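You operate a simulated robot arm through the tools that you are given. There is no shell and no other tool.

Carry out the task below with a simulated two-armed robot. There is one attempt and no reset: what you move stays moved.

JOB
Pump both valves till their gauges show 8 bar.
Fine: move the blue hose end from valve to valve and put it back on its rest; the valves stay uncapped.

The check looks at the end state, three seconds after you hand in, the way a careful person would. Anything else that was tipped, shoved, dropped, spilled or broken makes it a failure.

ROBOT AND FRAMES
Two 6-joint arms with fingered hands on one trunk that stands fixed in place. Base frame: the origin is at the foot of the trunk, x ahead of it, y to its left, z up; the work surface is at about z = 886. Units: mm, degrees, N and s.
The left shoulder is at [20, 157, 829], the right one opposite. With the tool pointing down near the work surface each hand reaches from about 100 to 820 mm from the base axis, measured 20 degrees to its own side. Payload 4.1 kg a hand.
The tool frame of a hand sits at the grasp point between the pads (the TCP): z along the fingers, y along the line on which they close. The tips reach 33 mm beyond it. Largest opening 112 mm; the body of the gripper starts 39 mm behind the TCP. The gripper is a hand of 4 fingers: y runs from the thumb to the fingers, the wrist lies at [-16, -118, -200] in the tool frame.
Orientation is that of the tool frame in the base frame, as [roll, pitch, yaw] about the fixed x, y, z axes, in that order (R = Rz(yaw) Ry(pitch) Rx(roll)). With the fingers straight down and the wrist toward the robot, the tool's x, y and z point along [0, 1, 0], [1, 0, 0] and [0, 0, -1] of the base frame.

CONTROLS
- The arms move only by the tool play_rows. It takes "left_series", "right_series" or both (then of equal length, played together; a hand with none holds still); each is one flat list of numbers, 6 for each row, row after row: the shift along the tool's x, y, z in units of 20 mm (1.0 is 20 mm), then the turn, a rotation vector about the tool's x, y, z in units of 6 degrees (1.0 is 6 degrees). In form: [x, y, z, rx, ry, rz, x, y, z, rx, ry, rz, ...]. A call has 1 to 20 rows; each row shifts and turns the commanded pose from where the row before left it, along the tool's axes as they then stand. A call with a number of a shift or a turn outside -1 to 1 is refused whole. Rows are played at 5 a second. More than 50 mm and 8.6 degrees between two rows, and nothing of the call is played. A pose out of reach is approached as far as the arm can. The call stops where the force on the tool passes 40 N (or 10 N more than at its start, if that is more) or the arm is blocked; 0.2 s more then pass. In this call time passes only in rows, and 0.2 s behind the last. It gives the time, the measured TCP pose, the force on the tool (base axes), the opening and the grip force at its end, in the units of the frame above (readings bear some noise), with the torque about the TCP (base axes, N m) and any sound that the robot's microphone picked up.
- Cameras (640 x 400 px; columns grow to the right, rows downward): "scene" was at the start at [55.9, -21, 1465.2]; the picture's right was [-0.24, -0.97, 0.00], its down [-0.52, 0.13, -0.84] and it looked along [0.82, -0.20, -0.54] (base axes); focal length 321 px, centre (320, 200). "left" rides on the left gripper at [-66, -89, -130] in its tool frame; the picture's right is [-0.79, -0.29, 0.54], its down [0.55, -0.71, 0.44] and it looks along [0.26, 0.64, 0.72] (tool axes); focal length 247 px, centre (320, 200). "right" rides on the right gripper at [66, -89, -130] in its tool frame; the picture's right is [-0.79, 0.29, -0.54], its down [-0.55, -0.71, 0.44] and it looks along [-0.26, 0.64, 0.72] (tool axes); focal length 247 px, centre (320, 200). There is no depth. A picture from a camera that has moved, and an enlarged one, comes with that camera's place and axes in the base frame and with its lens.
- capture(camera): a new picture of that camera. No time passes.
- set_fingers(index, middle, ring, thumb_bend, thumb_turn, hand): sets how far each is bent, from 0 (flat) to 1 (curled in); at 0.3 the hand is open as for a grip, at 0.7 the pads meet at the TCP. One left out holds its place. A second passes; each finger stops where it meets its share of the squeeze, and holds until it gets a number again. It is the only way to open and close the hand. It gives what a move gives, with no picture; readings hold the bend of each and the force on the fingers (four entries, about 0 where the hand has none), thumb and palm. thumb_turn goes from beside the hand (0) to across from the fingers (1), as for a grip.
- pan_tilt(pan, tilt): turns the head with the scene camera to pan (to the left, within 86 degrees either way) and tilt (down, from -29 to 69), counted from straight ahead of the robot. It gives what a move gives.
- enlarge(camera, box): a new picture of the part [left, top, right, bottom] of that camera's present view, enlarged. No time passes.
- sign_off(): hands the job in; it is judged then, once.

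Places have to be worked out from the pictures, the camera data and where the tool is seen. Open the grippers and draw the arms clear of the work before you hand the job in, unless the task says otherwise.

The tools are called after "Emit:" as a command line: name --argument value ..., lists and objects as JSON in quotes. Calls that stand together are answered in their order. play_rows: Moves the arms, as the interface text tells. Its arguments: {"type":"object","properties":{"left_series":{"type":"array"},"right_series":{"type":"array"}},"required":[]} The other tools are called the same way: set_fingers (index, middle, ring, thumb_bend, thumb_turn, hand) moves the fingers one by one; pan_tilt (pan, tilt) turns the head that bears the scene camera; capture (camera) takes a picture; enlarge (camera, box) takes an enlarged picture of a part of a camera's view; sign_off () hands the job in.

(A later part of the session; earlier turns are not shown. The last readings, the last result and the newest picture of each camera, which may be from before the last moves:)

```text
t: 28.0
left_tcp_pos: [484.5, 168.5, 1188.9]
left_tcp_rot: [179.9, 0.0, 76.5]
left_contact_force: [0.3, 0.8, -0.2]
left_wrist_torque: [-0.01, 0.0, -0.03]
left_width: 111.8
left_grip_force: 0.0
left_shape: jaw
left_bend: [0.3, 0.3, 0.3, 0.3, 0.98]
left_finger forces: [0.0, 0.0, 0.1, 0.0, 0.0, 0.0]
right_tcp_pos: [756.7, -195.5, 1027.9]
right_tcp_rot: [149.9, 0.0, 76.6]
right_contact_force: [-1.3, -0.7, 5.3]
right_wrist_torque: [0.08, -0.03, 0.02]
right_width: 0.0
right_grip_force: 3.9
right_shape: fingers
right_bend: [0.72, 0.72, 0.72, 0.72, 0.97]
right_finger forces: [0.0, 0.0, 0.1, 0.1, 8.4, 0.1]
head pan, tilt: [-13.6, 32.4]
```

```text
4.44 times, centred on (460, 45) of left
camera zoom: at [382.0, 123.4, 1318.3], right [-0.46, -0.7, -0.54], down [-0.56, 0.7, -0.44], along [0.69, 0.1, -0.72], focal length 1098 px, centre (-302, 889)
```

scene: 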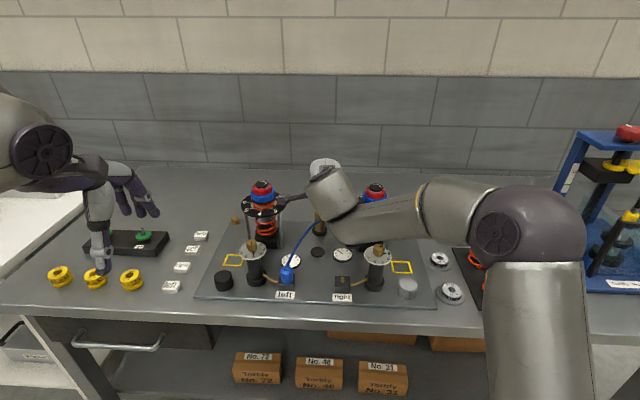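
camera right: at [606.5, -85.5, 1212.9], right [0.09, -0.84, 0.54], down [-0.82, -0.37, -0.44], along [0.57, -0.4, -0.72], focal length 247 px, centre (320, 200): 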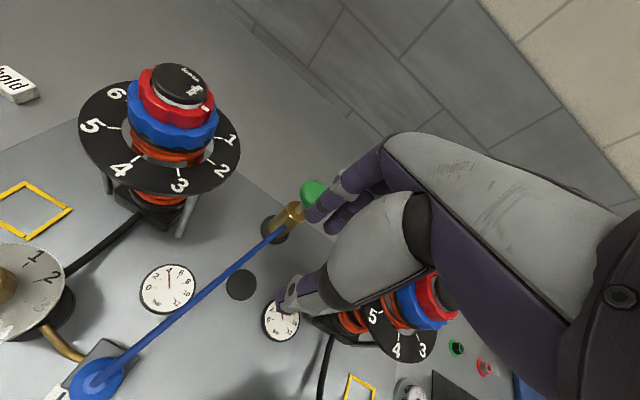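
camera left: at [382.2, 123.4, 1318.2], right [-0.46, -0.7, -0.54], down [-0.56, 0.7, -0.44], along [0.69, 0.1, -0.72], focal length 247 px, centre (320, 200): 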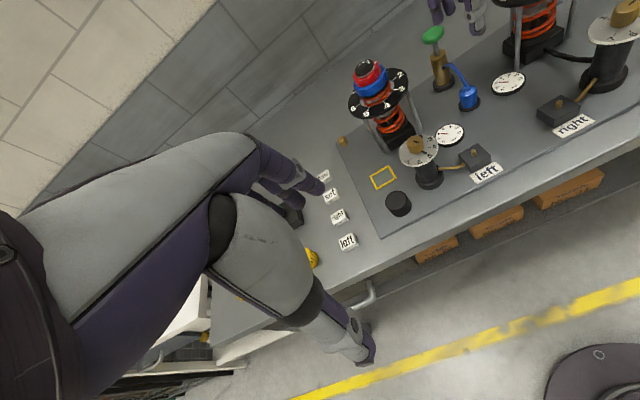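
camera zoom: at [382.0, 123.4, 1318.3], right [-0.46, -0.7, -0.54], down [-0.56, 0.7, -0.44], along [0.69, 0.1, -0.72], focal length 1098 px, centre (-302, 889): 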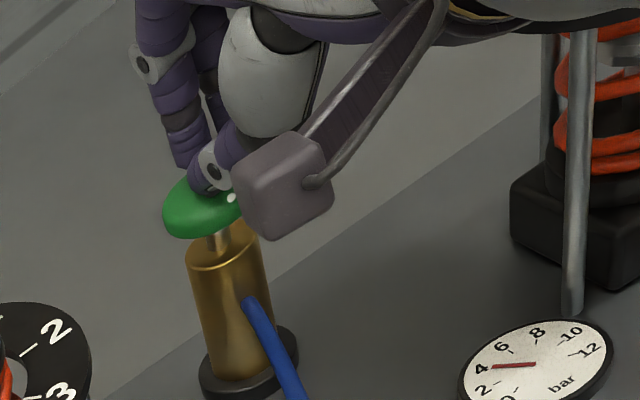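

The left gauge now reads 8 bar. I release the plunger, raise the hand, draw it back and turn it upright again.

Emit:
play_rows --right_series '[0, 0.5, -0.866, 0, 0, 0, 0, 0.5, -0.866, 0, 0, 0, 0, 0.5, -0.866, 0, 0, 0, 0, -0.8, -0.46, 0, 0, 0, 0, -0.8, -0.46, 0, 0, 0, 0, -0.8, -0.46, 0, 0, 0, 0, -0.8, -0.46, 0, 0, 0, 0, -0.8, -0.46, 0, 0, 0, 0, -0.8, -0.46, 0, 0, 0, 0, 0, 0, 1, 0, 0, 0, 0, 0, 1, 0, 0, 0, 0, 0, 1, 0, 0, 0, 0, 0, 1, 0, 0, 0, 0, 0, 1, 0, 0]'

Emit:
capture --camera "scene"

Emit:
capture --camera "right"

Emit:
enlarge --camera "left" --box '[380, 0, 560, 190]'

```text
t: 31.0
left_tcp_pos: [483.6, 166.9, 1187.3]
left_tcp_rot: [179.8, 0.0, 76.6]
left_contact_force: [-0.4, 0.0, -0.3]
left_wrist_torque: [0.01, 0.0, -0.06]
left_width: 111.3
left_grip_force: 0.0
left_shape: jaw
left_bend: [0.3, 0.3, 0.3, 0.3, 0.98]
left_finger forces: [0.1, 0.0, 0.0, 0.1, 0.0, 0.0]
right_tcp_pos: [650.0, -169.8, 1086.7]
right_tcp_rot: [-179.9, 0.0, 76.6]
right_contact_force: [-0.6, 0.3, 0.6]
right_wrist_torque: [0.02, 0.0, -0.02]
right_width: 0.0
right_grip_force: 0.0
right_shape: fingers
right_bend: [0.72, 0.72, 0.72, 0.71, 0.97]
right_finger forces: [0.0, 0.1, 0.1, 0.0, 0.0, 0.1]
head pan, tilt: [-13.6, 32.4]
```

```text
taken
```

scene: 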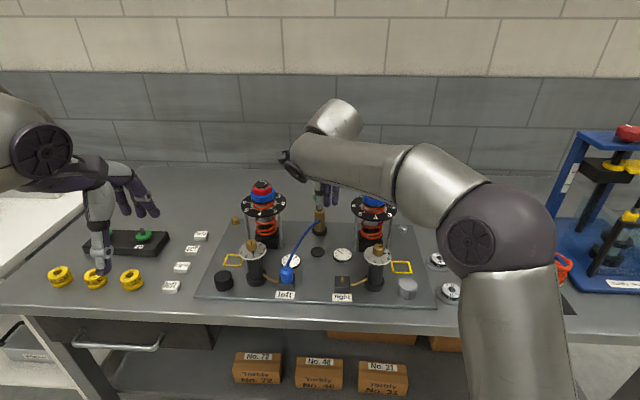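

```text
taken
camera right: at [577.5, -85.9, 1216.1], right [0.1, -0.84, 0.54], down [-0.82, -0.37, -0.43], along [0.56, -0.4, -0.72], focal length 247 px, centre (320, 200)
```

right: 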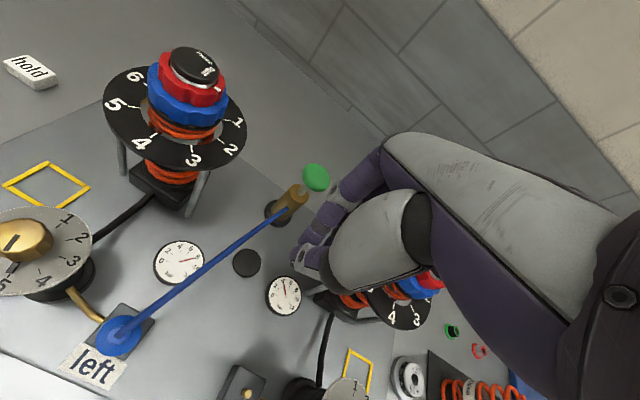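

```text
2.11 times, centred on (470, 95) of left
camera zoom: at [382.1, 123.3, 1318.2], right [-0.46, -0.7, -0.54], down [-0.56, 0.7, -0.44], along [0.69, 0.1, -0.72], focal length 520 px, centre (4, 421)
```

zoom: 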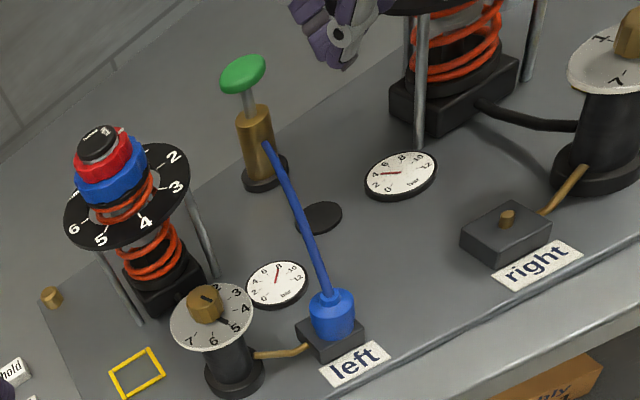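

I check the gauge again from the right wrist view before going for the hose end.

Emit:
enlarge --camera "right" --box '[140, 220, 220, 300]'

Emit:
enlarge --camera "scene" --box '[270, 240, 370, 302]'

Emit:
set_fingers --hand "right" --index 0.48 --middle 0.48 --ring 0.48 --thumb_bend 0.48

```text
5.00 times, centred on (180, 260) of right
camera zoom: at [577.5, -85.9, 1216.1], right [0.1, -0.84, 0.54], down [-0.82, -0.37, -0.43], along [0.56, -0.4, -0.72], focal length 1235 px, centre (1020, -100)
```

zoom: 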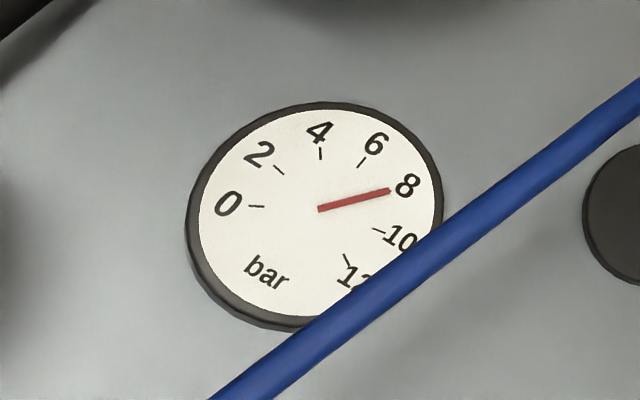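

```text
6.40 times, centred on (320, 271) of scene
camera zoom: at [55.6, -21.1, 1465.2], right [-0.24, -0.97, 0.0], down [-0.52, 0.13, -0.84], along [0.82, -0.2, -0.54], focal length 2052 px, centre (320, -254)
```

zoom: 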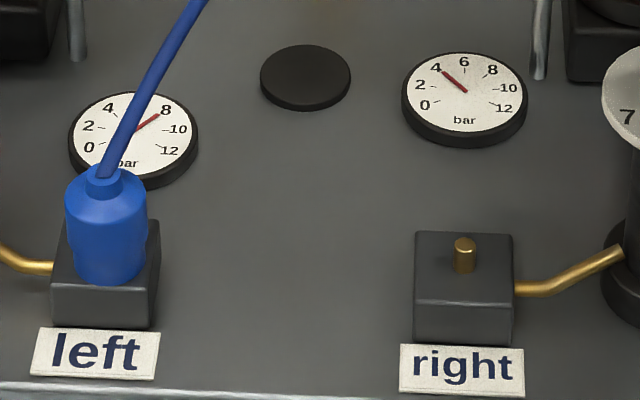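

```text
t: 32.0
left_tcp_pos: [484.1, 166.3, 1188.0]
left_tcp_rot: [179.9, 0.1, 76.5]
left_contact_force: [-0.2, -0.6, 0.0]
left_wrist_torque: [-0.02, 0.02, -0.04]
left_width: 112.0
left_grip_force: 0.0
left_shape: jaw
left_bend: [0.3, 0.3, 0.3, 0.3, 0.98]
left_finger forces: [0.0, 0.1, 0.0, 0.1, 0.0, 0.0]
right_tcp_pos: [650.5, -170.5, 1087.0]
right_tcp_rot: [-180.0, 0.0, 76.5]
right_contact_force: [0.1, 0.5, 0.5]
right_wrist_torque: [0.02, -0.03, -0.01]
right_width: 62.4
right_grip_force: 0.0
right_shape: fingers
right_bend: [0.48, 0.48, 0.48, 0.48, 0.97]
right_finger forces: [0.0, 0.0, 0.1, 0.0, 0.0, 0.1]
head pan, tilt: [-13.6, 32.4]
```

Left reads exactly 8 bar. I move back over the hose end on the left valve.

Emit:
play_rows --right_series '[0.84, -0.816, 0, 0, 0, 0, 0.84, -0.816, 0, 0, 0, 0, 0.84, -0.816, 0.2, 0, 0, 0, 0.84, -0.816, 0.3, 0, 0, 0, 0.84, -0.816, 0.4, 0, 0, 0]'

Emit:
enlarge --camera "left" --box '[380, 50, 560, 190]'

Emit:
enlarge --camera "right" --box '[140, 100, 400, 340]'

```text
t: 33.2
left_tcp_pos: [484.6, 166.3, 1188.0]
left_tcp_rot: [179.9, 0.0, 76.4]
left_contact_force: [0.2, -0.1, -0.3]
left_wrist_torque: [0.02, 0.0, -0.01]
left_width: 111.5
left_grip_force: 0.0
left_shape: jaw
left_bend: [0.3, 0.3, 0.3, 0.3, 0.98]
left_finger forces: [0.0, 0.0, 0.0, 0.1, 0.0, 0.0]
right_tcp_pos: [588.6, -70.9, 1068.8]
right_tcp_rot: [-180.0, 0.0, 76.6]
right_contact_force: [0.3, -0.3, -0.2]
right_wrist_torque: [0.01, 0.03, -0.02]
right_width: 62.4
right_grip_force: 0.0
right_shape: fingers
right_bend: [0.48, 0.48, 0.48, 0.48, 0.97]
right_finger forces: [0.0, 0.0, 0.0, 0.0, 0.0, 0.1]
head pan, tilt: [-13.6, 32.4]
```

```text
2.86 times, centred on (470, 120) of left
camera zoom: at [382.4, 123.2, 1318.2], right [-0.46, -0.7, -0.54], down [-0.56, 0.7, -0.44], along [0.69, 0.1, -0.72], focal length 706 px, centre (-109, 429)
```

zoom: 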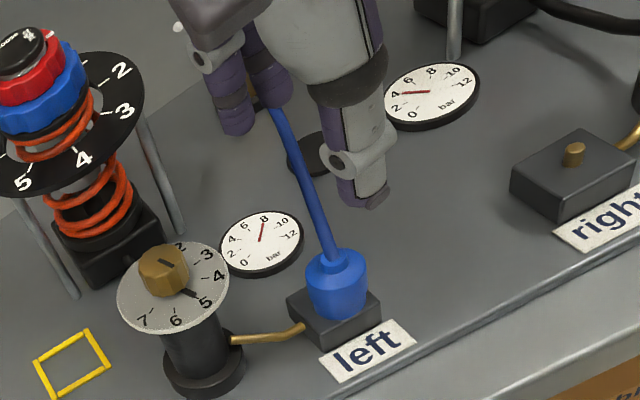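

```text
1.67 times, centred on (270, 220) of right
camera zoom: at [517.6, 15.1, 1198.2], right [0.09, -0.84, 0.54], down [-0.82, -0.37, -0.44], along [0.57, -0.4, -0.72], focal length 412 px, centre (403, 167)
```

zoom: 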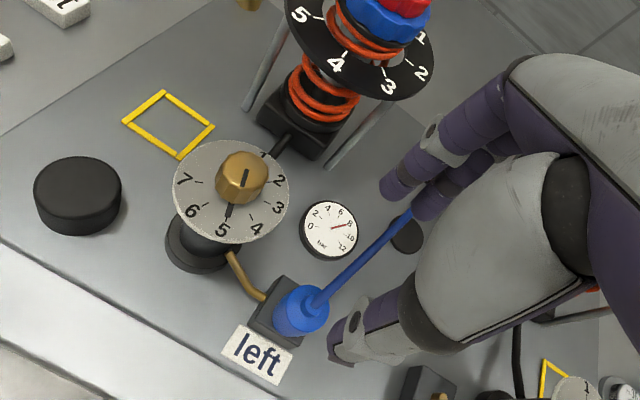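

Position matches the earlier release pose within about 1 mm. I go down in line with the hose end, straddling the tube again.

Emit:
play_rows --right_series '[0, 0.05, 1, 0, 0, 0, 0, 0, 1, 0, 0, 0, 0, 0, 1, 0, 0, 0, 0, 0, 1, 0, 0, 0, 0, 0, 0.5, 0, 0, 0, 0, 0, 0.5, 0, 0, 0, 0, 0, 0.45, 0, 0, 0, 0, 0, 0.4, 0, 0, 0]'

Emit:
enlarge --camera "right" --box '[220, 160, 380, 300]'

```text
t: 35.0
left_tcp_pos: [484.4, 165.9, 1188.0]
left_tcp_rot: [179.9, 0.1, 76.5]
left_contact_force: [-0.9, -0.9, -1.3]
left_wrist_torque: [-0.01, -0.03, 0.04]
left_width: 111.5
left_grip_force: 0.0
left_shape: jaw
left_bend: [0.3, 0.3, 0.3, 0.3, 0.98]
left_finger forces: [0.1, 0.0, 0.1, 0.1, 0.0, 0.0]
right_tcp_pos: [589.6, -70.8, 952.2]
right_tcp_rot: [-180.0, 0.0, 76.6]
right_contact_force: [-0.3, 0.3, 0.6]
right_wrist_torque: [0.04, 0.03, 0.01]
right_width: 62.7
right_grip_force: 0.0
right_shape: fingers
right_bend: [0.48, 0.48, 0.48, 0.48, 0.97]
right_finger forces: [0.0, 0.0, 0.0, 0.0, 0.1, 0.1]
head pan, tilt: [-13.6, 32.4]
```

```text
2.86 times, centred on (300, 230) of right
camera zoom: at [518.5, 14.4, 1081.0], right [0.09, -0.84, 0.54], down [-0.82, -0.37, -0.44], along [0.57, -0.4, -0.72], focal length 706 px, centre (377, 114)
```

zoom: 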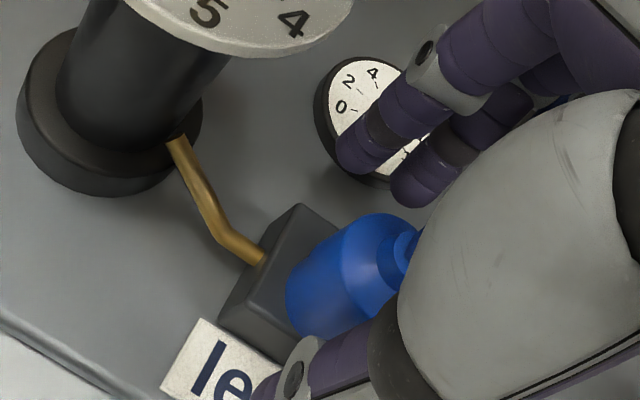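

The hand is around the hose end with no contact. I close the grip and lift straight off the stem.

Emit:
set_fingers --hand "right" --index 0.7 --middle 0.7 --ring 0.7 --thumb_bend 0.7

Emit:
play_rows --right_series '[0, 0, -0.3, 0, 0, 0, 0, 0, -0.5, 0, 0, 0, 0, 0, -0.7, 0, 0, 0, 0, 0, -0.7, 0, 0, 0]'

Emit:
enlarge --camera "left" --box '[380, 50, 560, 190]'

Emit:
enlarge --camera "right" --box '[140, 120, 400, 360]'

```text
t: 36.0
left_tcp_pos: [484.2, 167.8, 1188.9]
left_tcp_rot: [-180.0, -0.1, 76.5]
left_contact_force: [-0.5, 0.0, 0.9]
left_wrist_torque: [0.01, 0.0, 0.03]
left_width: 111.6
left_grip_force: 0.0
left_shape: jaw
left_bend: [0.3, 0.3, 0.3, 0.3, 0.98]
left_finger forces: [0.0, 0.0, 0.0, 0.0, 0.1, 0.1]
right_tcp_pos: [590.2, -70.2, 952.6]
right_tcp_rot: [180.0, 0.0, 76.5]
right_contact_force: [-0.2, -0.8, 0.5]
right_wrist_torque: [0.02, 0.01, -0.01]
right_width: 21.1
right_grip_force: 8.1
right_shape: fingers
right_bend: [0.65, 0.66, 0.7, 0.63, 0.97]
right_finger forces: [3.8, 5.0, 0.1, 0.0, 7.9, 0.1]
head pan, tilt: [-13.6, 32.4]
```

```text
t: 37.0
left_tcp_pos: [483.8, 166.6, 1188.9]
left_tcp_rot: [180.0, 0.0, 76.5]
left_contact_force: [0.4, 0.3, -0.2]
left_wrist_torque: [0.02, -0.01, 0.0]
left_width: 111.6
left_grip_force: 0.1
left_shape: jaw
left_bend: [0.3, 0.3, 0.3, 0.3, 0.98]
left_finger forces: [0.1, 0.0, 0.0, 0.0, 0.0, 0.0]
right_tcp_pos: [589.9, -70.3, 996.0]
right_tcp_rot: [-180.0, -0.1, 76.6]
right_contact_force: [0.2, -0.7, -1.7]
right_wrist_torque: [0.03, -0.01, 0.0]
right_width: 21.1
right_grip_force: 8.0
right_shape: fingers
right_bend: [0.65, 0.66, 0.7, 0.63, 0.96]
right_finger forces: [4.0, 4.8, 0.0, 0.0, 7.9, 0.0]
head pan, tilt: [-13.6, 32.4]
```

```text
2.86 times, centred on (470, 120) of left
camera zoom: at [382.4, 123.3, 1318.2], right [-0.46, -0.7, -0.54], down [-0.56, 0.7, -0.44], along [0.69, 0.1, -0.72], focal length 706 px, centre (-109, 429)
```

zoom: 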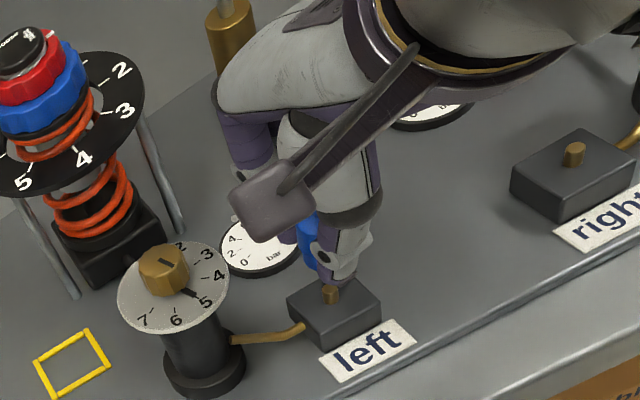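

```text
1.67 times, centred on (270, 240) of right
camera zoom: at [518.7, 14.1, 1125.6], right [0.1, -0.84, 0.54], down [-0.82, -0.37, -0.43], along [0.57, -0.4, -0.72], focal length 412 px, centre (403, 133)
```

zoom: 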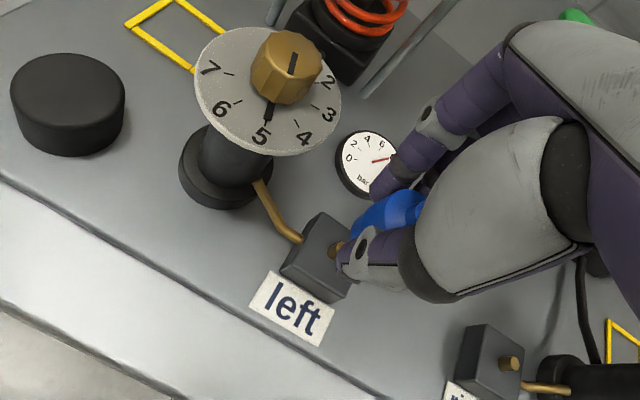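

The hose end came off cleanly and the left gauge still shows 8. From the views, the right stem is offset by about (-37, -123.4) mm from the left one, so I move there at this height and turn the hand 12 degrees to give the ring finger room beside the right dial post.

Emit:
play_rows --right_series '[-0.918, -0.054, 0, 0, 0, 0, -0.918, -0.054, 0, 0, 0, 0, -0.918, -0.054, 0, 0, 0, 0, -0.918, -0.054, 0, 0, 0, 0, -0.918, -0.054, 0, 0, 0, 0, -0.918, -0.054, 0, 0, 0, 0, -0.918, -0.054, 0, 0, 0, 0, 0, 0, 0, 0, 0, -1, 0, 0, 0, 0, 0, -1]'

Emit:
enlarge --camera "left" --box '[420, 20, 620, 180]'

Emit:
enlarge --camera "right" --box '[140, 120, 400, 360]'

Emit:
enlarge --camera "scene" --box '[250, 200, 430, 310]'

```text
t: 39.0
left_tcp_pos: [485.4, 166.9, 1188.3]
left_tcp_rot: [179.9, 0.0, 76.5]
left_contact_force: [0.0, 0.5, 0.7]
left_wrist_torque: [-0.02, -0.03, 0.07]
left_width: 111.6
left_grip_force: 0.0
left_shape: jaw
left_bend: [0.3, 0.3, 0.3, 0.3, 0.98]
left_finger forces: [0.0, 0.1, 0.0, 0.0, 0.0, 0.0]
right_tcp_pos: [552.7, -193.9, 995.5]
right_tcp_rot: [180.0, 0.0, 88.7]
right_contact_force: [-0.3, 0.6, -1.2]
right_wrist_torque: [0.0, 0.0, 0.01]
right_width: 21.0
right_grip_force: 8.1
right_shape: fingers
right_bend: [0.65, 0.66, 0.7, 0.63, 0.96]
right_finger forces: [4.0, 4.8, 0.0, 0.0, 7.9, 0.0]
head pan, tilt: [-13.6, 32.4]
```

```text
2.50 times, centred on (520, 100) of left
camera zoom: at [382.3, 123.4, 1318.2], right [-0.46, -0.7, -0.54], down [-0.56, 0.7, -0.44], along [0.69, 0.1, -0.72], focal length 617 px, centre (-180, 450)
```

zoom: 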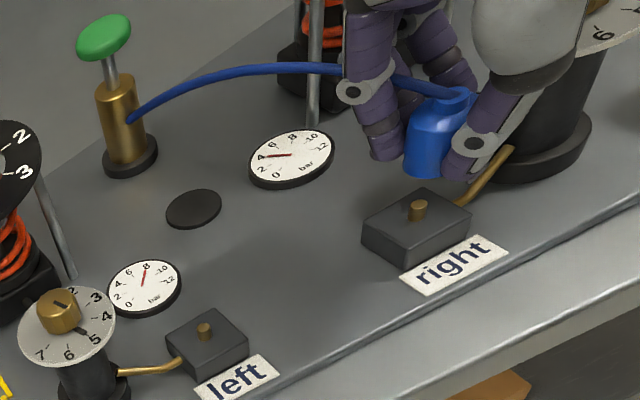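

```text
1.67 times, centred on (270, 240) of right
camera zoom: at [464.9, -125.6, 1125.0], right [0.27, -0.8, 0.54], down [-0.72, -0.54, -0.44], along [0.64, -0.27, -0.72], focal length 412 px, centre (403, 133)
```

zoom: 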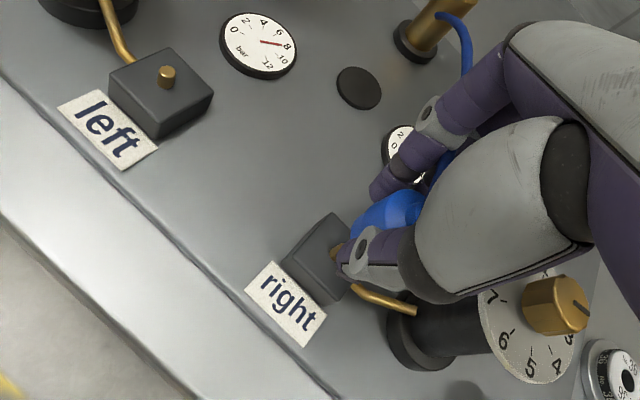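

```text
3.56 times, centred on (340, 255) of scene
camera zoom: at [55.9, -21.0, 1465.2], right [-0.24, -0.97, 0.0], down [-0.52, 0.13, -0.84], along [0.82, -0.2, -0.54], focal length 1140 px, centre (249, 4)
```

zoom: 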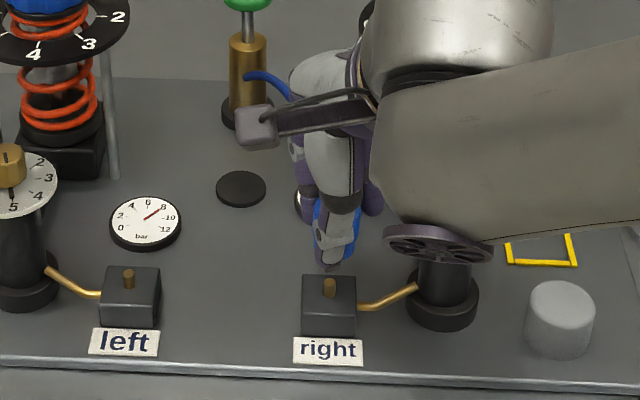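

The alignment looks good from the left view. I zoom the scene view to check the lateral offset over the right stem.

Emit:
enlarge --camera "scene" --box '[320, 245, 370, 295]'

Emit:
enlarge --camera "left" --box '[520, 40, 600, 110]'

```text
8.00 times, centred on (345, 270) of scene
camera zoom: at [55.9, -21.0, 1465.2], right [-0.24, -0.97, 0.0], down [-0.52, 0.13, -0.84], along [0.82, -0.2, -0.54], focal length 2565 px, centre (120, -360)
```

zoom: 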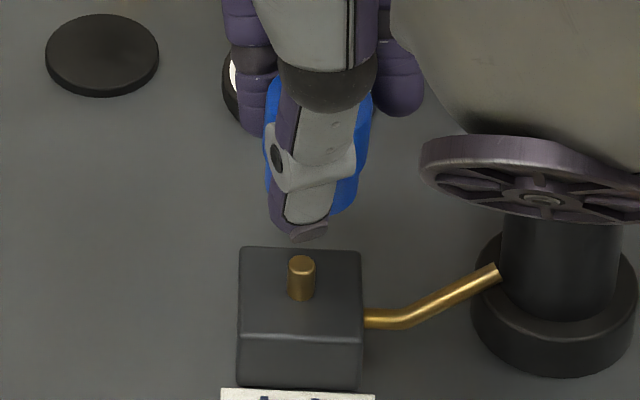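

```text
5.71 times, centred on (560, 75) of left
camera zoom: at [382.3, 123.4, 1318.2], right [-0.46, -0.7, -0.54], down [-0.56, 0.7, -0.44], along [0.69, 0.1, -0.72], focal length 1411 px, centre (-1051, 914)
```

zoom: 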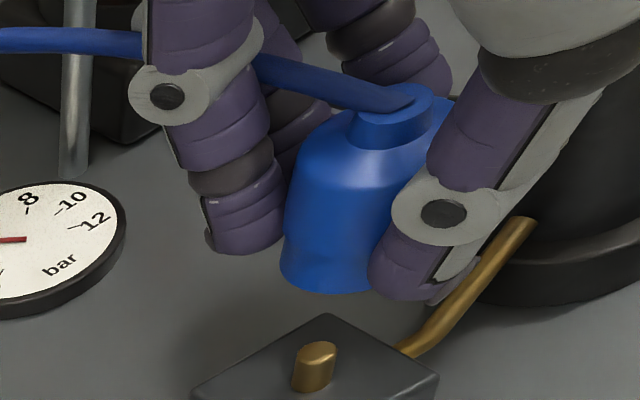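

The hose end is about 1.5–2 mm too far right of the stem. I shift it 1.5 mm left and lower it to just above the stem.

Emit:
play_rows --right_series '[0.075, 0, 0.5, 0, 0, 0, 0, 0, 0.5, 0, 0, 0, 0, 0, 0.4, 0, 0, 0]'

Emit:
enlarge --camera "scene" --box '[320, 245, 370, 295]'

Emit:
enlarge --camera "left" --box '[520, 40, 600, 110]'

Emit:
enlarge --camera "right" --box '[240, 180, 360, 280]'

```text
t: 39.8
left_tcp_pos: [484.1, 167.4, 1187.5]
left_tcp_rot: [179.8, 0.0, 76.5]
left_contact_force: [-0.9, -0.3, -0.7]
left_wrist_torque: [0.02, -0.01, -0.01]
left_width: 111.7
left_grip_force: 0.0
left_shape: jaw
left_bend: [0.3, 0.3, 0.3, 0.3, 0.98]
left_finger forces: [0.0, 0.1, 0.0, 0.0, 0.0, 0.0]
right_tcp_pos: [552.3, -191.7, 968.0]
right_tcp_rot: [179.9, 0.0, 88.6]
right_contact_force: [0.2, 0.3, -0.9]
right_wrist_torque: [0.0, 0.0, -0.01]
right_width: 21.3
right_grip_force: 8.3
right_shape: fingers
right_bend: [0.65, 0.66, 0.7, 0.63, 0.96]
right_finger forces: [4.0, 4.8, 0.1, 0.0, 7.8, 0.0]
head pan, tilt: [-13.6, 32.4]
```

```text
8.00 times, centred on (345, 270) of scene
camera zoom: at [55.8, -21.0, 1465.2], right [-0.24, -0.97, 0.0], down [-0.52, 0.13, -0.84], along [0.82, -0.2, -0.54], focal length 2565 px, centre (120, -360)
```

zoom: 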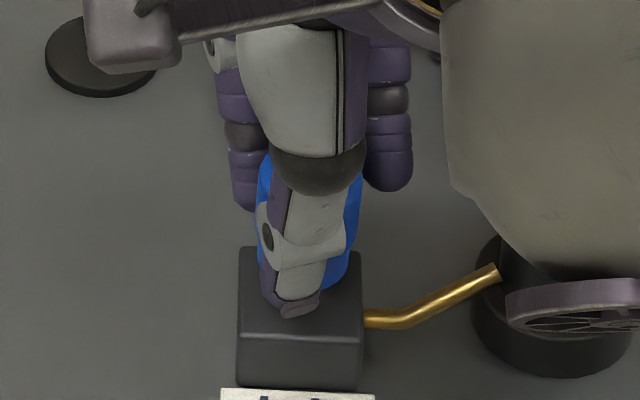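

```text
5.71 times, centred on (560, 75) of left
camera zoom: at [382.2, 123.4, 1318.2], right [-0.46, -0.7, -0.54], down [-0.56, 0.7, -0.44], along [0.69, 0.1, -0.72], focal length 1411 px, centre (-1051, 914)
```

zoom: 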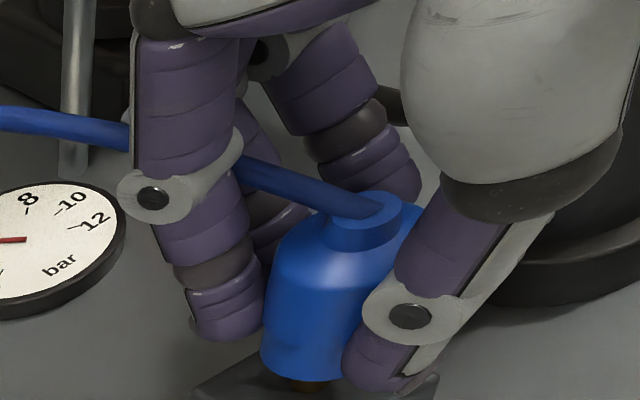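

```text
4.00 times, centred on (300, 230) of right
camera zoom: at [465.1, -124.3, 1096.7], right [0.27, -0.8, 0.54], down [-0.72, -0.54, -0.44], along [0.64, -0.27, -0.72], focal length 988 px, centre (400, 80)
```

zoom: 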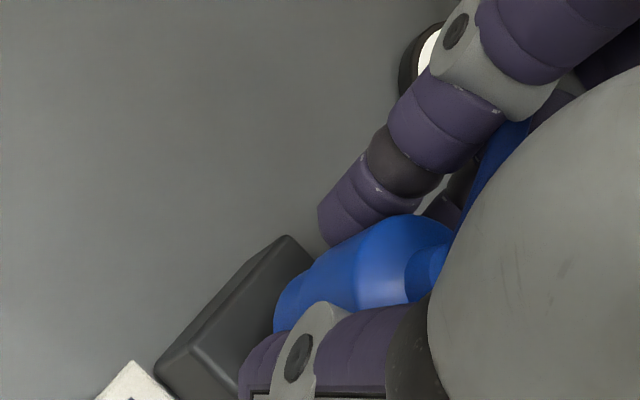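

All views agree that the hose end is centred over the right stem. I lower it in small steps until it seats.

Emit:
play_rows --right_series '[0, 0, 0.2, 0, 0, 0, 0, 0, 0.2, 0, 0, 0]'

Emit:
play_rows --right_series '[0, 0, 0.15, 0, 0, 0, 0, 0, 0.15, 0, 0, 0]'

Emit:
enlarge --camera "left" --box '[520, 40, 600, 110]'

```text
t: 40.4
left_tcp_pos: [484.8, 166.6, 1188.8]
left_tcp_rot: [179.8, -0.1, 76.4]
left_contact_force: [-0.7, 0.2, -0.2]
left_wrist_torque: [0.03, -0.03, -0.02]
left_width: 111.7
left_grip_force: 0.1
left_shape: jaw
left_bend: [0.3, 0.3, 0.3, 0.3, 0.98]
left_finger forces: [0.0, 0.0, 0.0, 0.0, 0.0, 0.0]
right_tcp_pos: [554.0, -193.0, 960.6]
right_tcp_rot: [-180.0, 0.1, 88.5]
right_contact_force: [0.6, -0.6, -0.8]
right_wrist_torque: [0.01, 0.0, 0.01]
right_width: 20.9
right_grip_force: 8.6
right_shape: fingers
right_bend: [0.65, 0.66, 0.7, 0.63, 0.96]
right_finger forces: [4.0, 4.8, 0.0, 0.1, 7.8, 0.1]
head pan, tilt: [-13.6, 32.4]
```

```text
t: 41.0
left_tcp_pos: [484.2, 167.2, 1187.6]
left_tcp_rot: [179.9, 0.0, 76.4]
left_contact_force: [0.1, -0.6, -0.6]
left_wrist_torque: [0.0, -0.02, 0.01]
left_width: 111.5
left_grip_force: 0.0
left_shape: jaw
left_bend: [0.3, 0.3, 0.3, 0.3, 0.98]
left_finger forces: [0.1, 0.0, 0.0, 0.1, 0.1, 0.0]
right_tcp_pos: [552.6, -193.4, 953.7]
right_tcp_rot: [180.0, -0.1, 88.6]
right_contact_force: [0.6, 0.0, -0.4]
right_wrist_torque: [-0.01, 0.02, 0.0]
right_width: 21.1
right_grip_force: 7.7
right_shape: fingers
right_bend: [0.65, 0.66, 0.7, 0.63, 0.96]
right_finger forces: [4.0, 4.8, 0.0, 0.0, 7.8, 0.0]
head pan, tilt: [-13.6, 32.4]
```

```text
5.71 times, centred on (560, 75) of left
camera zoom: at [382.3, 123.4, 1318.2], right [-0.46, -0.7, -0.54], down [-0.56, 0.7, -0.44], along [0.69, 0.1, -0.72], focal length 1411 px, centre (-1051, 914)
```

zoom: 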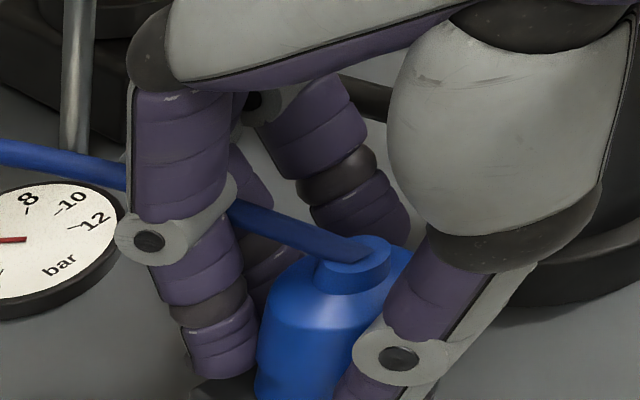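

The stem has slid in with no contact force at 953.7, same as on the left. I push the last few mm.

Emit:
play_rows --right_series '[0, 0, 0.12, 0, 0, 0]'

Emit:
play_rows --right_series '[0, 0, 0.12, 0, 0, 0]'

Emit:
enlarge --camera "left" --box '[520, 50, 600, 120]'

```text
t: 41.4
left_tcp_pos: [484.0, 167.2, 1188.3]
left_tcp_rot: [180.0, 0.0, 76.5]
left_contact_force: [0.0, 0.8, 0.0]
left_wrist_torque: [-0.01, -0.01, 0.04]
left_width: 111.3
left_grip_force: 0.0
left_shape: jaw
left_bend: [0.3, 0.3, 0.3, 0.3, 0.98]
left_finger forces: [0.0, 0.0, 0.0, 0.0, 0.0, 0.0]
right_tcp_pos: [552.9, -193.1, 952.9]
right_tcp_rot: [179.9, 0.0, 88.6]
right_contact_force: [1.0, -0.1, 0.8]
right_wrist_torque: [0.02, 0.02, 0.02]
right_width: 20.8
right_grip_force: 8.9
right_shape: fingers
right_bend: [0.65, 0.66, 0.7, 0.63, 0.96]
right_finger forces: [4.2, 5.0, 0.0, 0.1, 8.0, 0.0]
head pan, tilt: [-13.6, 32.4]
```

```text
t: 41.8
left_tcp_pos: [483.4, 168.0, 1187.1]
left_tcp_rot: [179.9, -0.1, 76.5]
left_contact_force: [-0.2, 0.3, 0.9]
left_wrist_torque: [-0.02, -0.02, 0.0]
left_width: 111.5
left_grip_force: 0.1
left_shape: jaw
left_bend: [0.3, 0.3, 0.3, 0.3, 0.98]
left_finger forces: [0.1, 0.1, 0.0, 0.0, 0.1, 0.0]
right_tcp_pos: [553.8, -192.1, 950.2]
right_tcp_rot: [179.8, 0.0, 88.6]
right_contact_force: [0.5, -0.5, 9.6]
right_wrist_torque: [-0.01, 0.04, 0.02]
right_width: 20.4
right_grip_force: 9.1
right_shape: fingers
right_bend: [0.65, 0.66, 0.7, 0.63, 0.96]
right_finger forces: [4.4, 5.9, 0.0, 0.0, 8.9, 0.0]
head pan, tilt: [-13.6, 32.4]
```

```text
5.71 times, centred on (560, 85) of left
camera zoom: at [382.1, 123.4, 1318.2], right [-0.46, -0.7, -0.54], down [-0.56, 0.7, -0.44], along [0.69, 0.1, -0.72], focal length 1411 px, centre (-1051, 857)
```

zoom: 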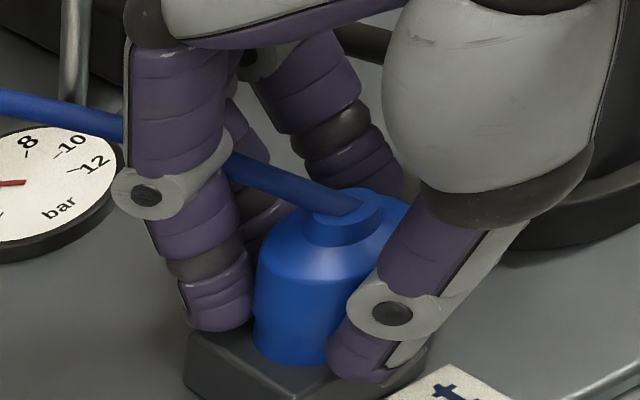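

The hose end is bottomed on the right block with the same contact height and force. I release it and lift the hand clear.

Emit:
set_fingers --hand "right" --index 0.5 --middle 0.5 --ring 0.5 --thumb_bend 0.5

Emit:
play_rows --right_series '[0, 0, -0.5, 0, 0, 0, 0, 0, -0.5, 0, 0, 0, 0, 0, -1, 0, 0, 0, 0, 0, -1, 0, 0, 0, 0, 0, -1, 0, 0, 0, 0, 0, -1, 0, 0, 0, 0, 0, -1, 0, 0, 0, 0, 0, -1, 0, 0, 0]'

Emit:
enlarge --camera "left" --box '[420, 20, 620, 180]'

Emit:
enlarge --camera "scene" --box '[250, 200, 430, 310]'

```text
t: 42.8
left_tcp_pos: [484.9, 167.1, 1187.1]
left_tcp_rot: [180.0, 0.0, 76.5]
left_contact_force: [0.5, 0.2, -0.7]
left_wrist_torque: [-0.01, 0.01, -0.05]
left_width: 111.7
left_grip_force: 0.0
left_shape: jaw
left_bend: [0.3, 0.3, 0.3, 0.3, 0.98]
left_finger forces: [0.1, 0.0, 0.1, 0.0, 0.1, 0.0]
right_tcp_pos: [553.3, -191.3, 949.1]
right_tcp_rot: [180.0, 0.0, 88.6]
right_contact_force: [0.7, -0.2, 0.3]
right_wrist_torque: [0.0, -0.02, -0.01]
right_width: 56.9
right_grip_force: 0.0
right_shape: fingers
right_bend: [0.5, 0.5, 0.5, 0.5, 0.97]
right_finger forces: [0.0, 0.0, 0.1, 0.0, 0.0, 0.0]
head pan, tilt: [-13.6, 32.4]
```

```text
t: 44.6
left_tcp_pos: [484.5, 167.2, 1187.5]
left_tcp_rot: [179.9, -0.1, 76.5]
left_contact_force: [-0.5, 0.5, -0.1]
left_wrist_torque: [-0.01, 0.02, -0.02]
left_width: 111.5
left_grip_force: 0.1
left_shape: jaw
left_bend: [0.3, 0.3, 0.3, 0.3, 0.98]
left_finger forces: [0.0, 0.1, 0.1, 0.0, 0.0, 0.0]
right_tcp_pos: [552.5, -193.1, 1089.4]
right_tcp_rot: [-180.0, 0.1, 88.6]
right_contact_force: [-0.9, 0.2, -0.2]
right_wrist_torque: [-0.02, -0.01, 0.01]
right_width: 57.0
right_grip_force: 0.0
right_shape: fingers
right_bend: [0.5, 0.5, 0.5, 0.5, 0.97]
right_finger forces: [0.1, 0.0, 0.1, 0.0, 0.0, 0.0]
head pan, tilt: [-13.6, 32.4]
```

```text
2.50 times, centred on (520, 100) of left
camera zoom: at [382.3, 123.3, 1318.2], right [-0.46, -0.7, -0.54], down [-0.56, 0.7, -0.44], along [0.69, 0.1, -0.72], focal length 617 px, centre (-180, 450)
```

zoom: 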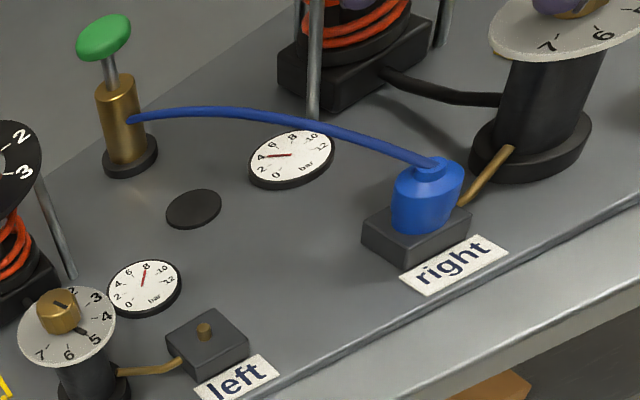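

```text
3.56 times, centred on (340, 255) of scene
camera zoom: at [55.9, -21.1, 1465.2], right [-0.24, -0.97, 0.0], down [-0.52, 0.13, -0.84], along [0.82, -0.2, -0.54], focal length 1140 px, centre (249, 4)
```

zoom: 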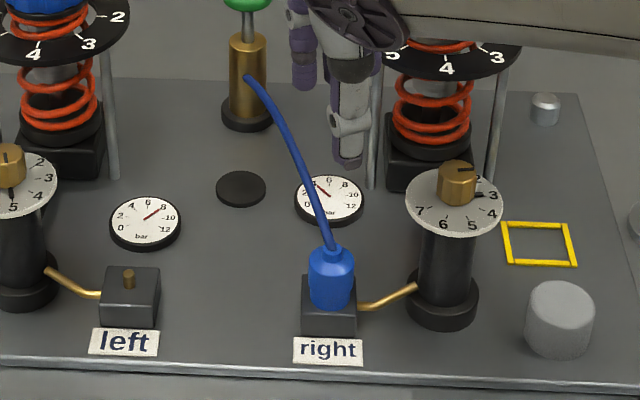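

The hose end is seated on the right stem and left still shows 8. I close the fingers, return the yaw, move between the towers, tilt and come over the pump knob again by reversing the earlier path.

Emit:
set_fingers --hand "right" --index 0.72 --middle 0.72 --ring 0.72 --thumb_bend 0.72

Emit:
play_rows --right_series '[0, 0, 0, 0, 0, 1, 0, 0, 0, 0, 0, 1, 0.45, 0.895, 0, 0, 0, 0, 0.45, 0.895, 0, 0, 0, 0, 0.45, 0.895, 0, 0, 0, 0, 0.45, 0.895, 0, 0, 0, 0, 0.45, 0.895, 0, 0, 0, 0]'

Emit:
play_rows --right_series '[0, 0, 0, -1, 0, 0, 0, 0, 0, -1, 0, 0, 0, 0, 0, -1, 0, 0, 0, 0, 0, -1, 0, 0, 0, 0, 0, -1, 0, 0]'

```text
t: 45.6
left_tcp_pos: [484.4, 167.7, 1187.4]
left_tcp_rot: [179.9, 0.0, 76.5]
left_contact_force: [0.5, -0.6, 0.0]
left_wrist_torque: [0.02, 0.02, 0.0]
left_width: 111.7
left_grip_force: 0.0
left_shape: jaw
left_bend: [0.3, 0.3, 0.3, 0.3, 0.98]
left_finger forces: [0.0, 0.0, 0.1, 0.0, 0.0, 0.0]
right_tcp_pos: [553.2, -191.1, 1089.6]
right_tcp_rot: [179.9, 0.0, 88.6]
right_contact_force: [-0.2, 0.7, 0.8]
right_wrist_torque: [0.0, 0.02, -0.02]
right_width: 0.0
right_grip_force: 0.0
right_shape: fingers
right_bend: [0.72, 0.72, 0.72, 0.71, 0.97]
right_finger forces: [0.0, 0.0, 0.1, 0.0, 0.0, 0.0]
head pan, tilt: [-13.6, 32.4]
```

```text
t: 47.2
left_tcp_pos: [485.0, 167.7, 1187.4]
left_tcp_rot: [179.8, 0.0, 76.5]
left_contact_force: [0.2, -0.1, 0.0]
left_wrist_torque: [-0.03, -0.01, -0.03]
left_width: 111.6
left_grip_force: 0.0
left_shape: jaw
left_bend: [0.3, 0.3, 0.3, 0.3, 0.98]
left_finger forces: [0.0, 0.0, 0.0, 0.0, 0.0, 0.1]
right_tcp_pos: [650.3, -169.2, 1089.5]
right_tcp_rot: [180.0, 0.0, 76.5]
right_contact_force: [-0.5, -0.1, 0.8]
right_wrist_torque: [0.01, -0.01, 0.0]
right_width: 0.0
right_grip_force: 0.2
right_shape: fingers
right_bend: [0.72, 0.72, 0.72, 0.71, 0.97]
right_finger forces: [0.0, 0.0, 0.1, 0.0, 0.0, 0.0]
head pan, tilt: [-13.6, 32.4]
```

```text
t: 48.4
left_tcp_pos: [485.5, 167.9, 1188.7]
left_tcp_rot: [-180.0, -0.1, 76.5]
left_contact_force: [1.1, -0.8, 0.3]
left_wrist_torque: [-0.03, -0.02, -0.01]
left_width: 111.5
left_grip_force: 0.1
left_shape: jaw
left_bend: [0.3, 0.3, 0.3, 0.3, 0.98]
left_finger forces: [0.0, 0.0, 0.0, 0.0, 0.0, 0.0]
right_tcp_pos: [651.2, -169.3, 1088.5]
right_tcp_rot: [149.9, 0.0, 76.6]
right_contact_force: [0.0, 0.0, -0.4]
right_wrist_torque: [-0.04, -0.01, -0.02]
right_width: 0.0
right_grip_force: 0.0
right_shape: fingers
right_bend: [0.72, 0.72, 0.72, 0.71, 0.97]
right_finger forces: [0.0, 0.1, 0.0, 0.1, 0.0, 0.0]
head pan, tilt: [-13.6, 32.4]
```

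The tilt is set at [651, -169, 1088]. I move forward over the knob and down to just above it.

Emit:
play_rows --right_series '[0, 0.8, 0.46, 0, 0, 0, 0, 0.8, 0.46, 0, 0, 0, 0, 0.8, 0.46, 0, 0, 0, 0, 0.8, 0.46, 0, 0, 0, 0, 0.8, 0.46, 0, 0, 0, 0, 0.79, 0.46, 0, 0, 0, 0, -0.5, 0.866, 0, 0, 0, 0, -0.45, 0.78, 0, 0, 0]'

Emit:
enlarge --camera "left" --box '[400, 0, 520, 90]'

Emit:
enlarge --camera "right" --box '[200, 130, 420, 330]'

Emit:
enlarge --camera "scene" --box '[270, 180, 400, 302]'

```text
t: 50.2
left_tcp_pos: [485.0, 166.2, 1187.2]
left_tcp_rot: [179.9, 0.0, 76.5]
left_contact_force: [0.6, -0.1, 0.5]
left_wrist_torque: [0.02, 0.01, 0.03]
left_width: 111.8
left_grip_force: 0.1
left_shape: jaw
left_bend: [0.3, 0.3, 0.3, 0.3, 0.98]
left_finger forces: [0.0, 0.0, 0.0, 0.0, 0.0, 0.0]
right_tcp_pos: [758.2, -194.8, 1050.7]
right_tcp_rot: [149.9, 0.1, 76.5]
right_contact_force: [0.2, 0.3, -0.1]
right_wrist_torque: [0.02, 0.0, 0.01]
right_width: 0.0
right_grip_force: 0.1
right_shape: fingers
right_bend: [0.72, 0.72, 0.72, 0.71, 0.97]
right_finger forces: [0.0, 0.0, 0.0, 0.1, 0.0, 0.0]
head pan, tilt: [-13.6, 32.4]
```

```text
4.44 times, centred on (460, 45) of left
camera zoom: at [382.2, 123.4, 1318.2], right [-0.46, -0.7, -0.54], down [-0.56, 0.7, -0.44], along [0.69, 0.1, -0.72], focal length 1098 px, centre (-302, 889)
```

zoom: 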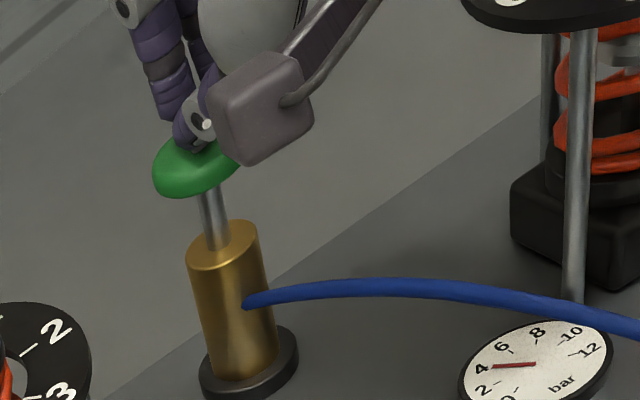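

```text
2.00 times, centred on (310, 230) of right
camera zoom: at [634.8, -97.5, 1118.0], right [-0.2, -0.77, 0.61], down [-0.51, -0.45, -0.73], along [0.83, -0.46, -0.3], focal length 494 px, centre (340, 140)
```

zoom: 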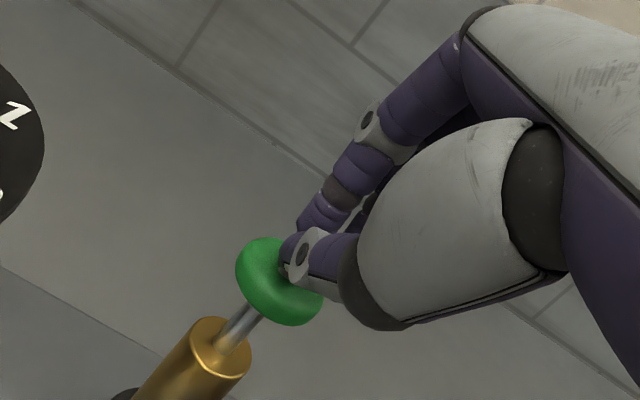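

```text
3.28 times, centred on (335, 241) of scene
camera zoom: at [55.8, -21.0, 1465.2], right [-0.24, -0.97, 0.0], down [-0.52, 0.13, -0.84], along [0.82, -0.2, -0.54], focal length 1051 px, centre (271, 66)
```

zoom: 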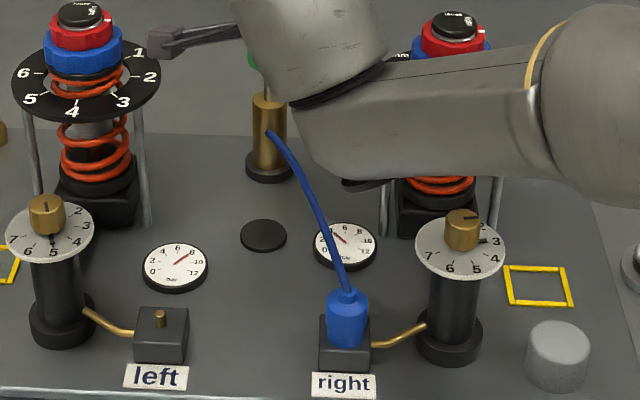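

The thumb is over the knob as before. I do the first stroke for the right valve and read the gauge.

Emit:
play_rows --right_series '[0, -0.1, 0.173, 0, 0, 0, 0, -0.1, 0.173, 0, 0, 0, 0, -0.1, 0.173, 0, 0, 0, 0, -0.1, 0.173, 0, 0, 0, 0, -0.1, 0.173, 0, 0, 0, 0, -0.1, 0.173, 0, 0, 0]'

Emit:
enlarge --camera "left" --box '[480, 50, 540, 90]'

Emit:
enlarge --camera "left" --box '[400, 0, 520, 90]'

```text
t: 51.6
left_tcp_pos: [483.3, 167.4, 1187.3]
left_tcp_rot: [179.9, 0.0, 76.4]
left_contact_force: [-0.3, 0.3, 0.5]
left_wrist_torque: [0.02, 0.01, 0.0]
left_width: 111.5
left_grip_force: 0.0
left_shape: jaw
left_bend: [0.3, 0.3, 0.3, 0.3, 0.98]
left_finger forces: [0.0, 0.1, 0.0, 0.0, 0.0, 0.0]
right_tcp_pos: [758.4, -194.5, 1028.1]
right_tcp_rot: [149.9, 0.0, 76.7]
right_contact_force: [-1.3, 1.2, 5.3]
right_wrist_torque: [0.02, -0.01, 0.01]
right_width: 0.1
right_grip_force: 4.3
right_shape: fingers
right_bend: [0.72, 0.72, 0.72, 0.72, 0.97]
right_finger forces: [0.1, 0.0, 0.1, 0.0, 8.5, 0.1]
head pan, tilt: [-13.6, 32.4]
```

```text
10.00 times, centred on (510, 70) of left
camera zoom: at [382.0, 123.4, 1318.3], right [-0.46, -0.7, -0.54], down [-0.56, 0.7, -0.44], along [0.69, 0.1, -0.72], focal length 2470 px, centre (-1580, 1500)
```

zoom: 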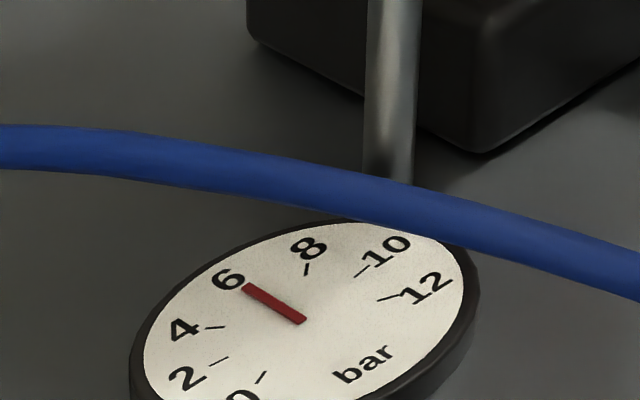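

```text
4.44 times, centred on (460, 45) of left
camera zoom: at [382.0, 123.4, 1318.3], right [-0.46, -0.7, -0.54], down [-0.56, 0.7, -0.44], along [0.69, 0.1, -0.72], focal length 1098 px, centre (-302, 889)
```

zoom: 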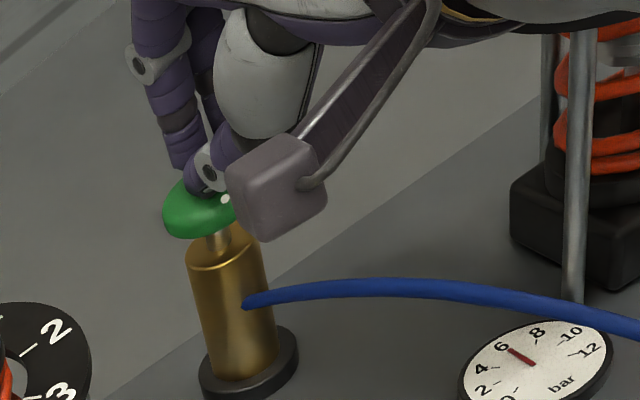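

The right gauge jumped to 6. I let the plunger up fully and do one more identical stroke.

Emit:
play_rows --right_series '[0, 0.2, -0.346, 0, 0, 0, 0, 0.2, -0.346, 0, 0, 0, 0, 0.2, -0.346, 0, 0, 0]'

Emit:
enlarge --camera "left" --box '[400, 0, 560, 100]'

Emit:
play_rows --right_series '[0, -0.1, 0.173, 0, 0, 0, 0, -0.1, 0.173, 0, 0, 0, 0, -0.1, 0.173, 0, 0, 0, 0, -0.1, 0.173, 0, 0, 0, 0, -0.1, 0.173, 0, 0, 0, 0, -0.1, 0.173, 0, 0, 0]'

Emit:
enlarge --camera "left" --box '[480, 50, 540, 90]'

```text
t: 52.4
left_tcp_pos: [484.4, 166.8, 1187.9]
left_tcp_rot: [179.9, 0.0, 76.4]
left_contact_force: [0.6, -0.7, -0.2]
left_wrist_torque: [0.02, 0.02, -0.02]
left_width: 111.5
left_grip_force: 0.0
left_shape: jaw
left_bend: [0.3, 0.3, 0.3, 0.3, 0.98]
left_finger forces: [0.0, 0.0, 0.0, 0.0, 0.0, 0.0]
right_tcp_pos: [758.2, -194.5, 1050.1]
right_tcp_rot: [150.1, 0.0, 76.5]
right_contact_force: [-0.5, -1.0, -0.1]
right_wrist_torque: [-0.01, -0.01, -0.04]
right_width: 0.0
right_grip_force: 0.0
right_shape: fingers
right_bend: [0.72, 0.72, 0.72, 0.71, 0.97]
right_finger forces: [0.1, 0.1, 0.0, 0.0, 0.1, 0.0]
head pan, tilt: [-13.6, 32.4]
```

```text
4.00 times, centred on (480, 50) of left
camera zoom: at [382.3, 123.3, 1318.2], right [-0.46, -0.7, -0.54], down [-0.56, 0.7, -0.44], along [0.69, 0.1, -0.72], focal length 988 px, centre (-320, 800)
```

zoom: 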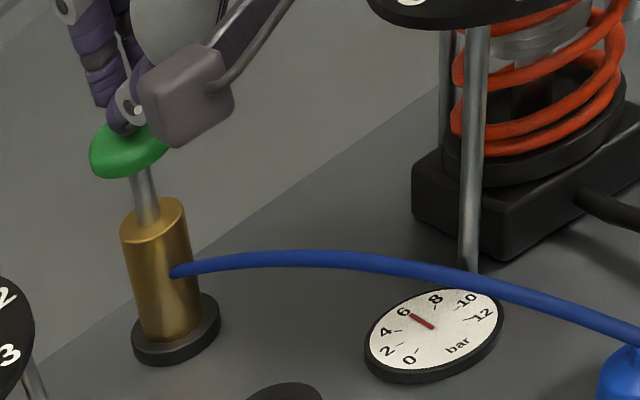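

```text
t: 53.8
left_tcp_pos: [483.6, 167.4, 1188.5]
left_tcp_rot: [179.9, 0.1, 76.5]
left_contact_force: [0.4, -0.1, -0.3]
left_wrist_torque: [-0.07, 0.02, 0.02]
left_width: 111.8
left_grip_force: 0.1
left_shape: jaw
left_bend: [0.3, 0.3, 0.3, 0.3, 0.98]
left_finger forces: [0.0, 0.1, 0.0, 0.0, 0.0, 0.0]
right_tcp_pos: [758.5, -195.3, 1028.1]
right_tcp_rot: [149.9, 0.1, 76.6]
right_contact_force: [-2.3, 1.0, 5.6]
right_wrist_torque: [0.08, 0.02, 0.02]
right_width: 0.0
right_grip_force: 4.4
right_shape: fingers
right_bend: [0.72, 0.72, 0.72, 0.72, 0.97]
right_finger forces: [0.0, 0.0, 0.0, 0.1, 8.3, 0.0]
head pan, tilt: [-13.6, 32.4]
```

```text
10.00 times, centred on (510, 70) of left
camera zoom: at [382.0, 123.4, 1318.3], right [-0.46, -0.7, -0.54], down [-0.56, 0.7, -0.44], along [0.69, 0.1, -0.72], focal length 2470 px, centre (-1580, 1500)
```

zoom: 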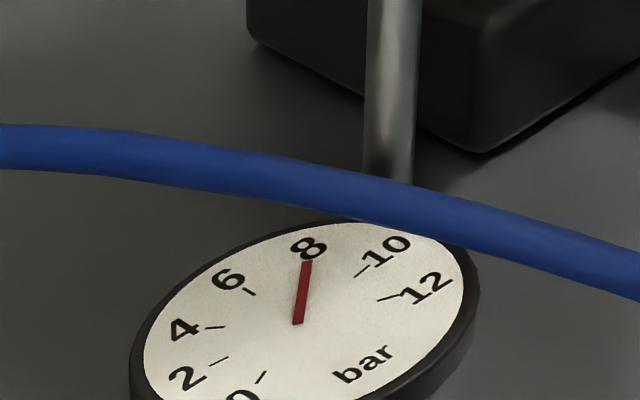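

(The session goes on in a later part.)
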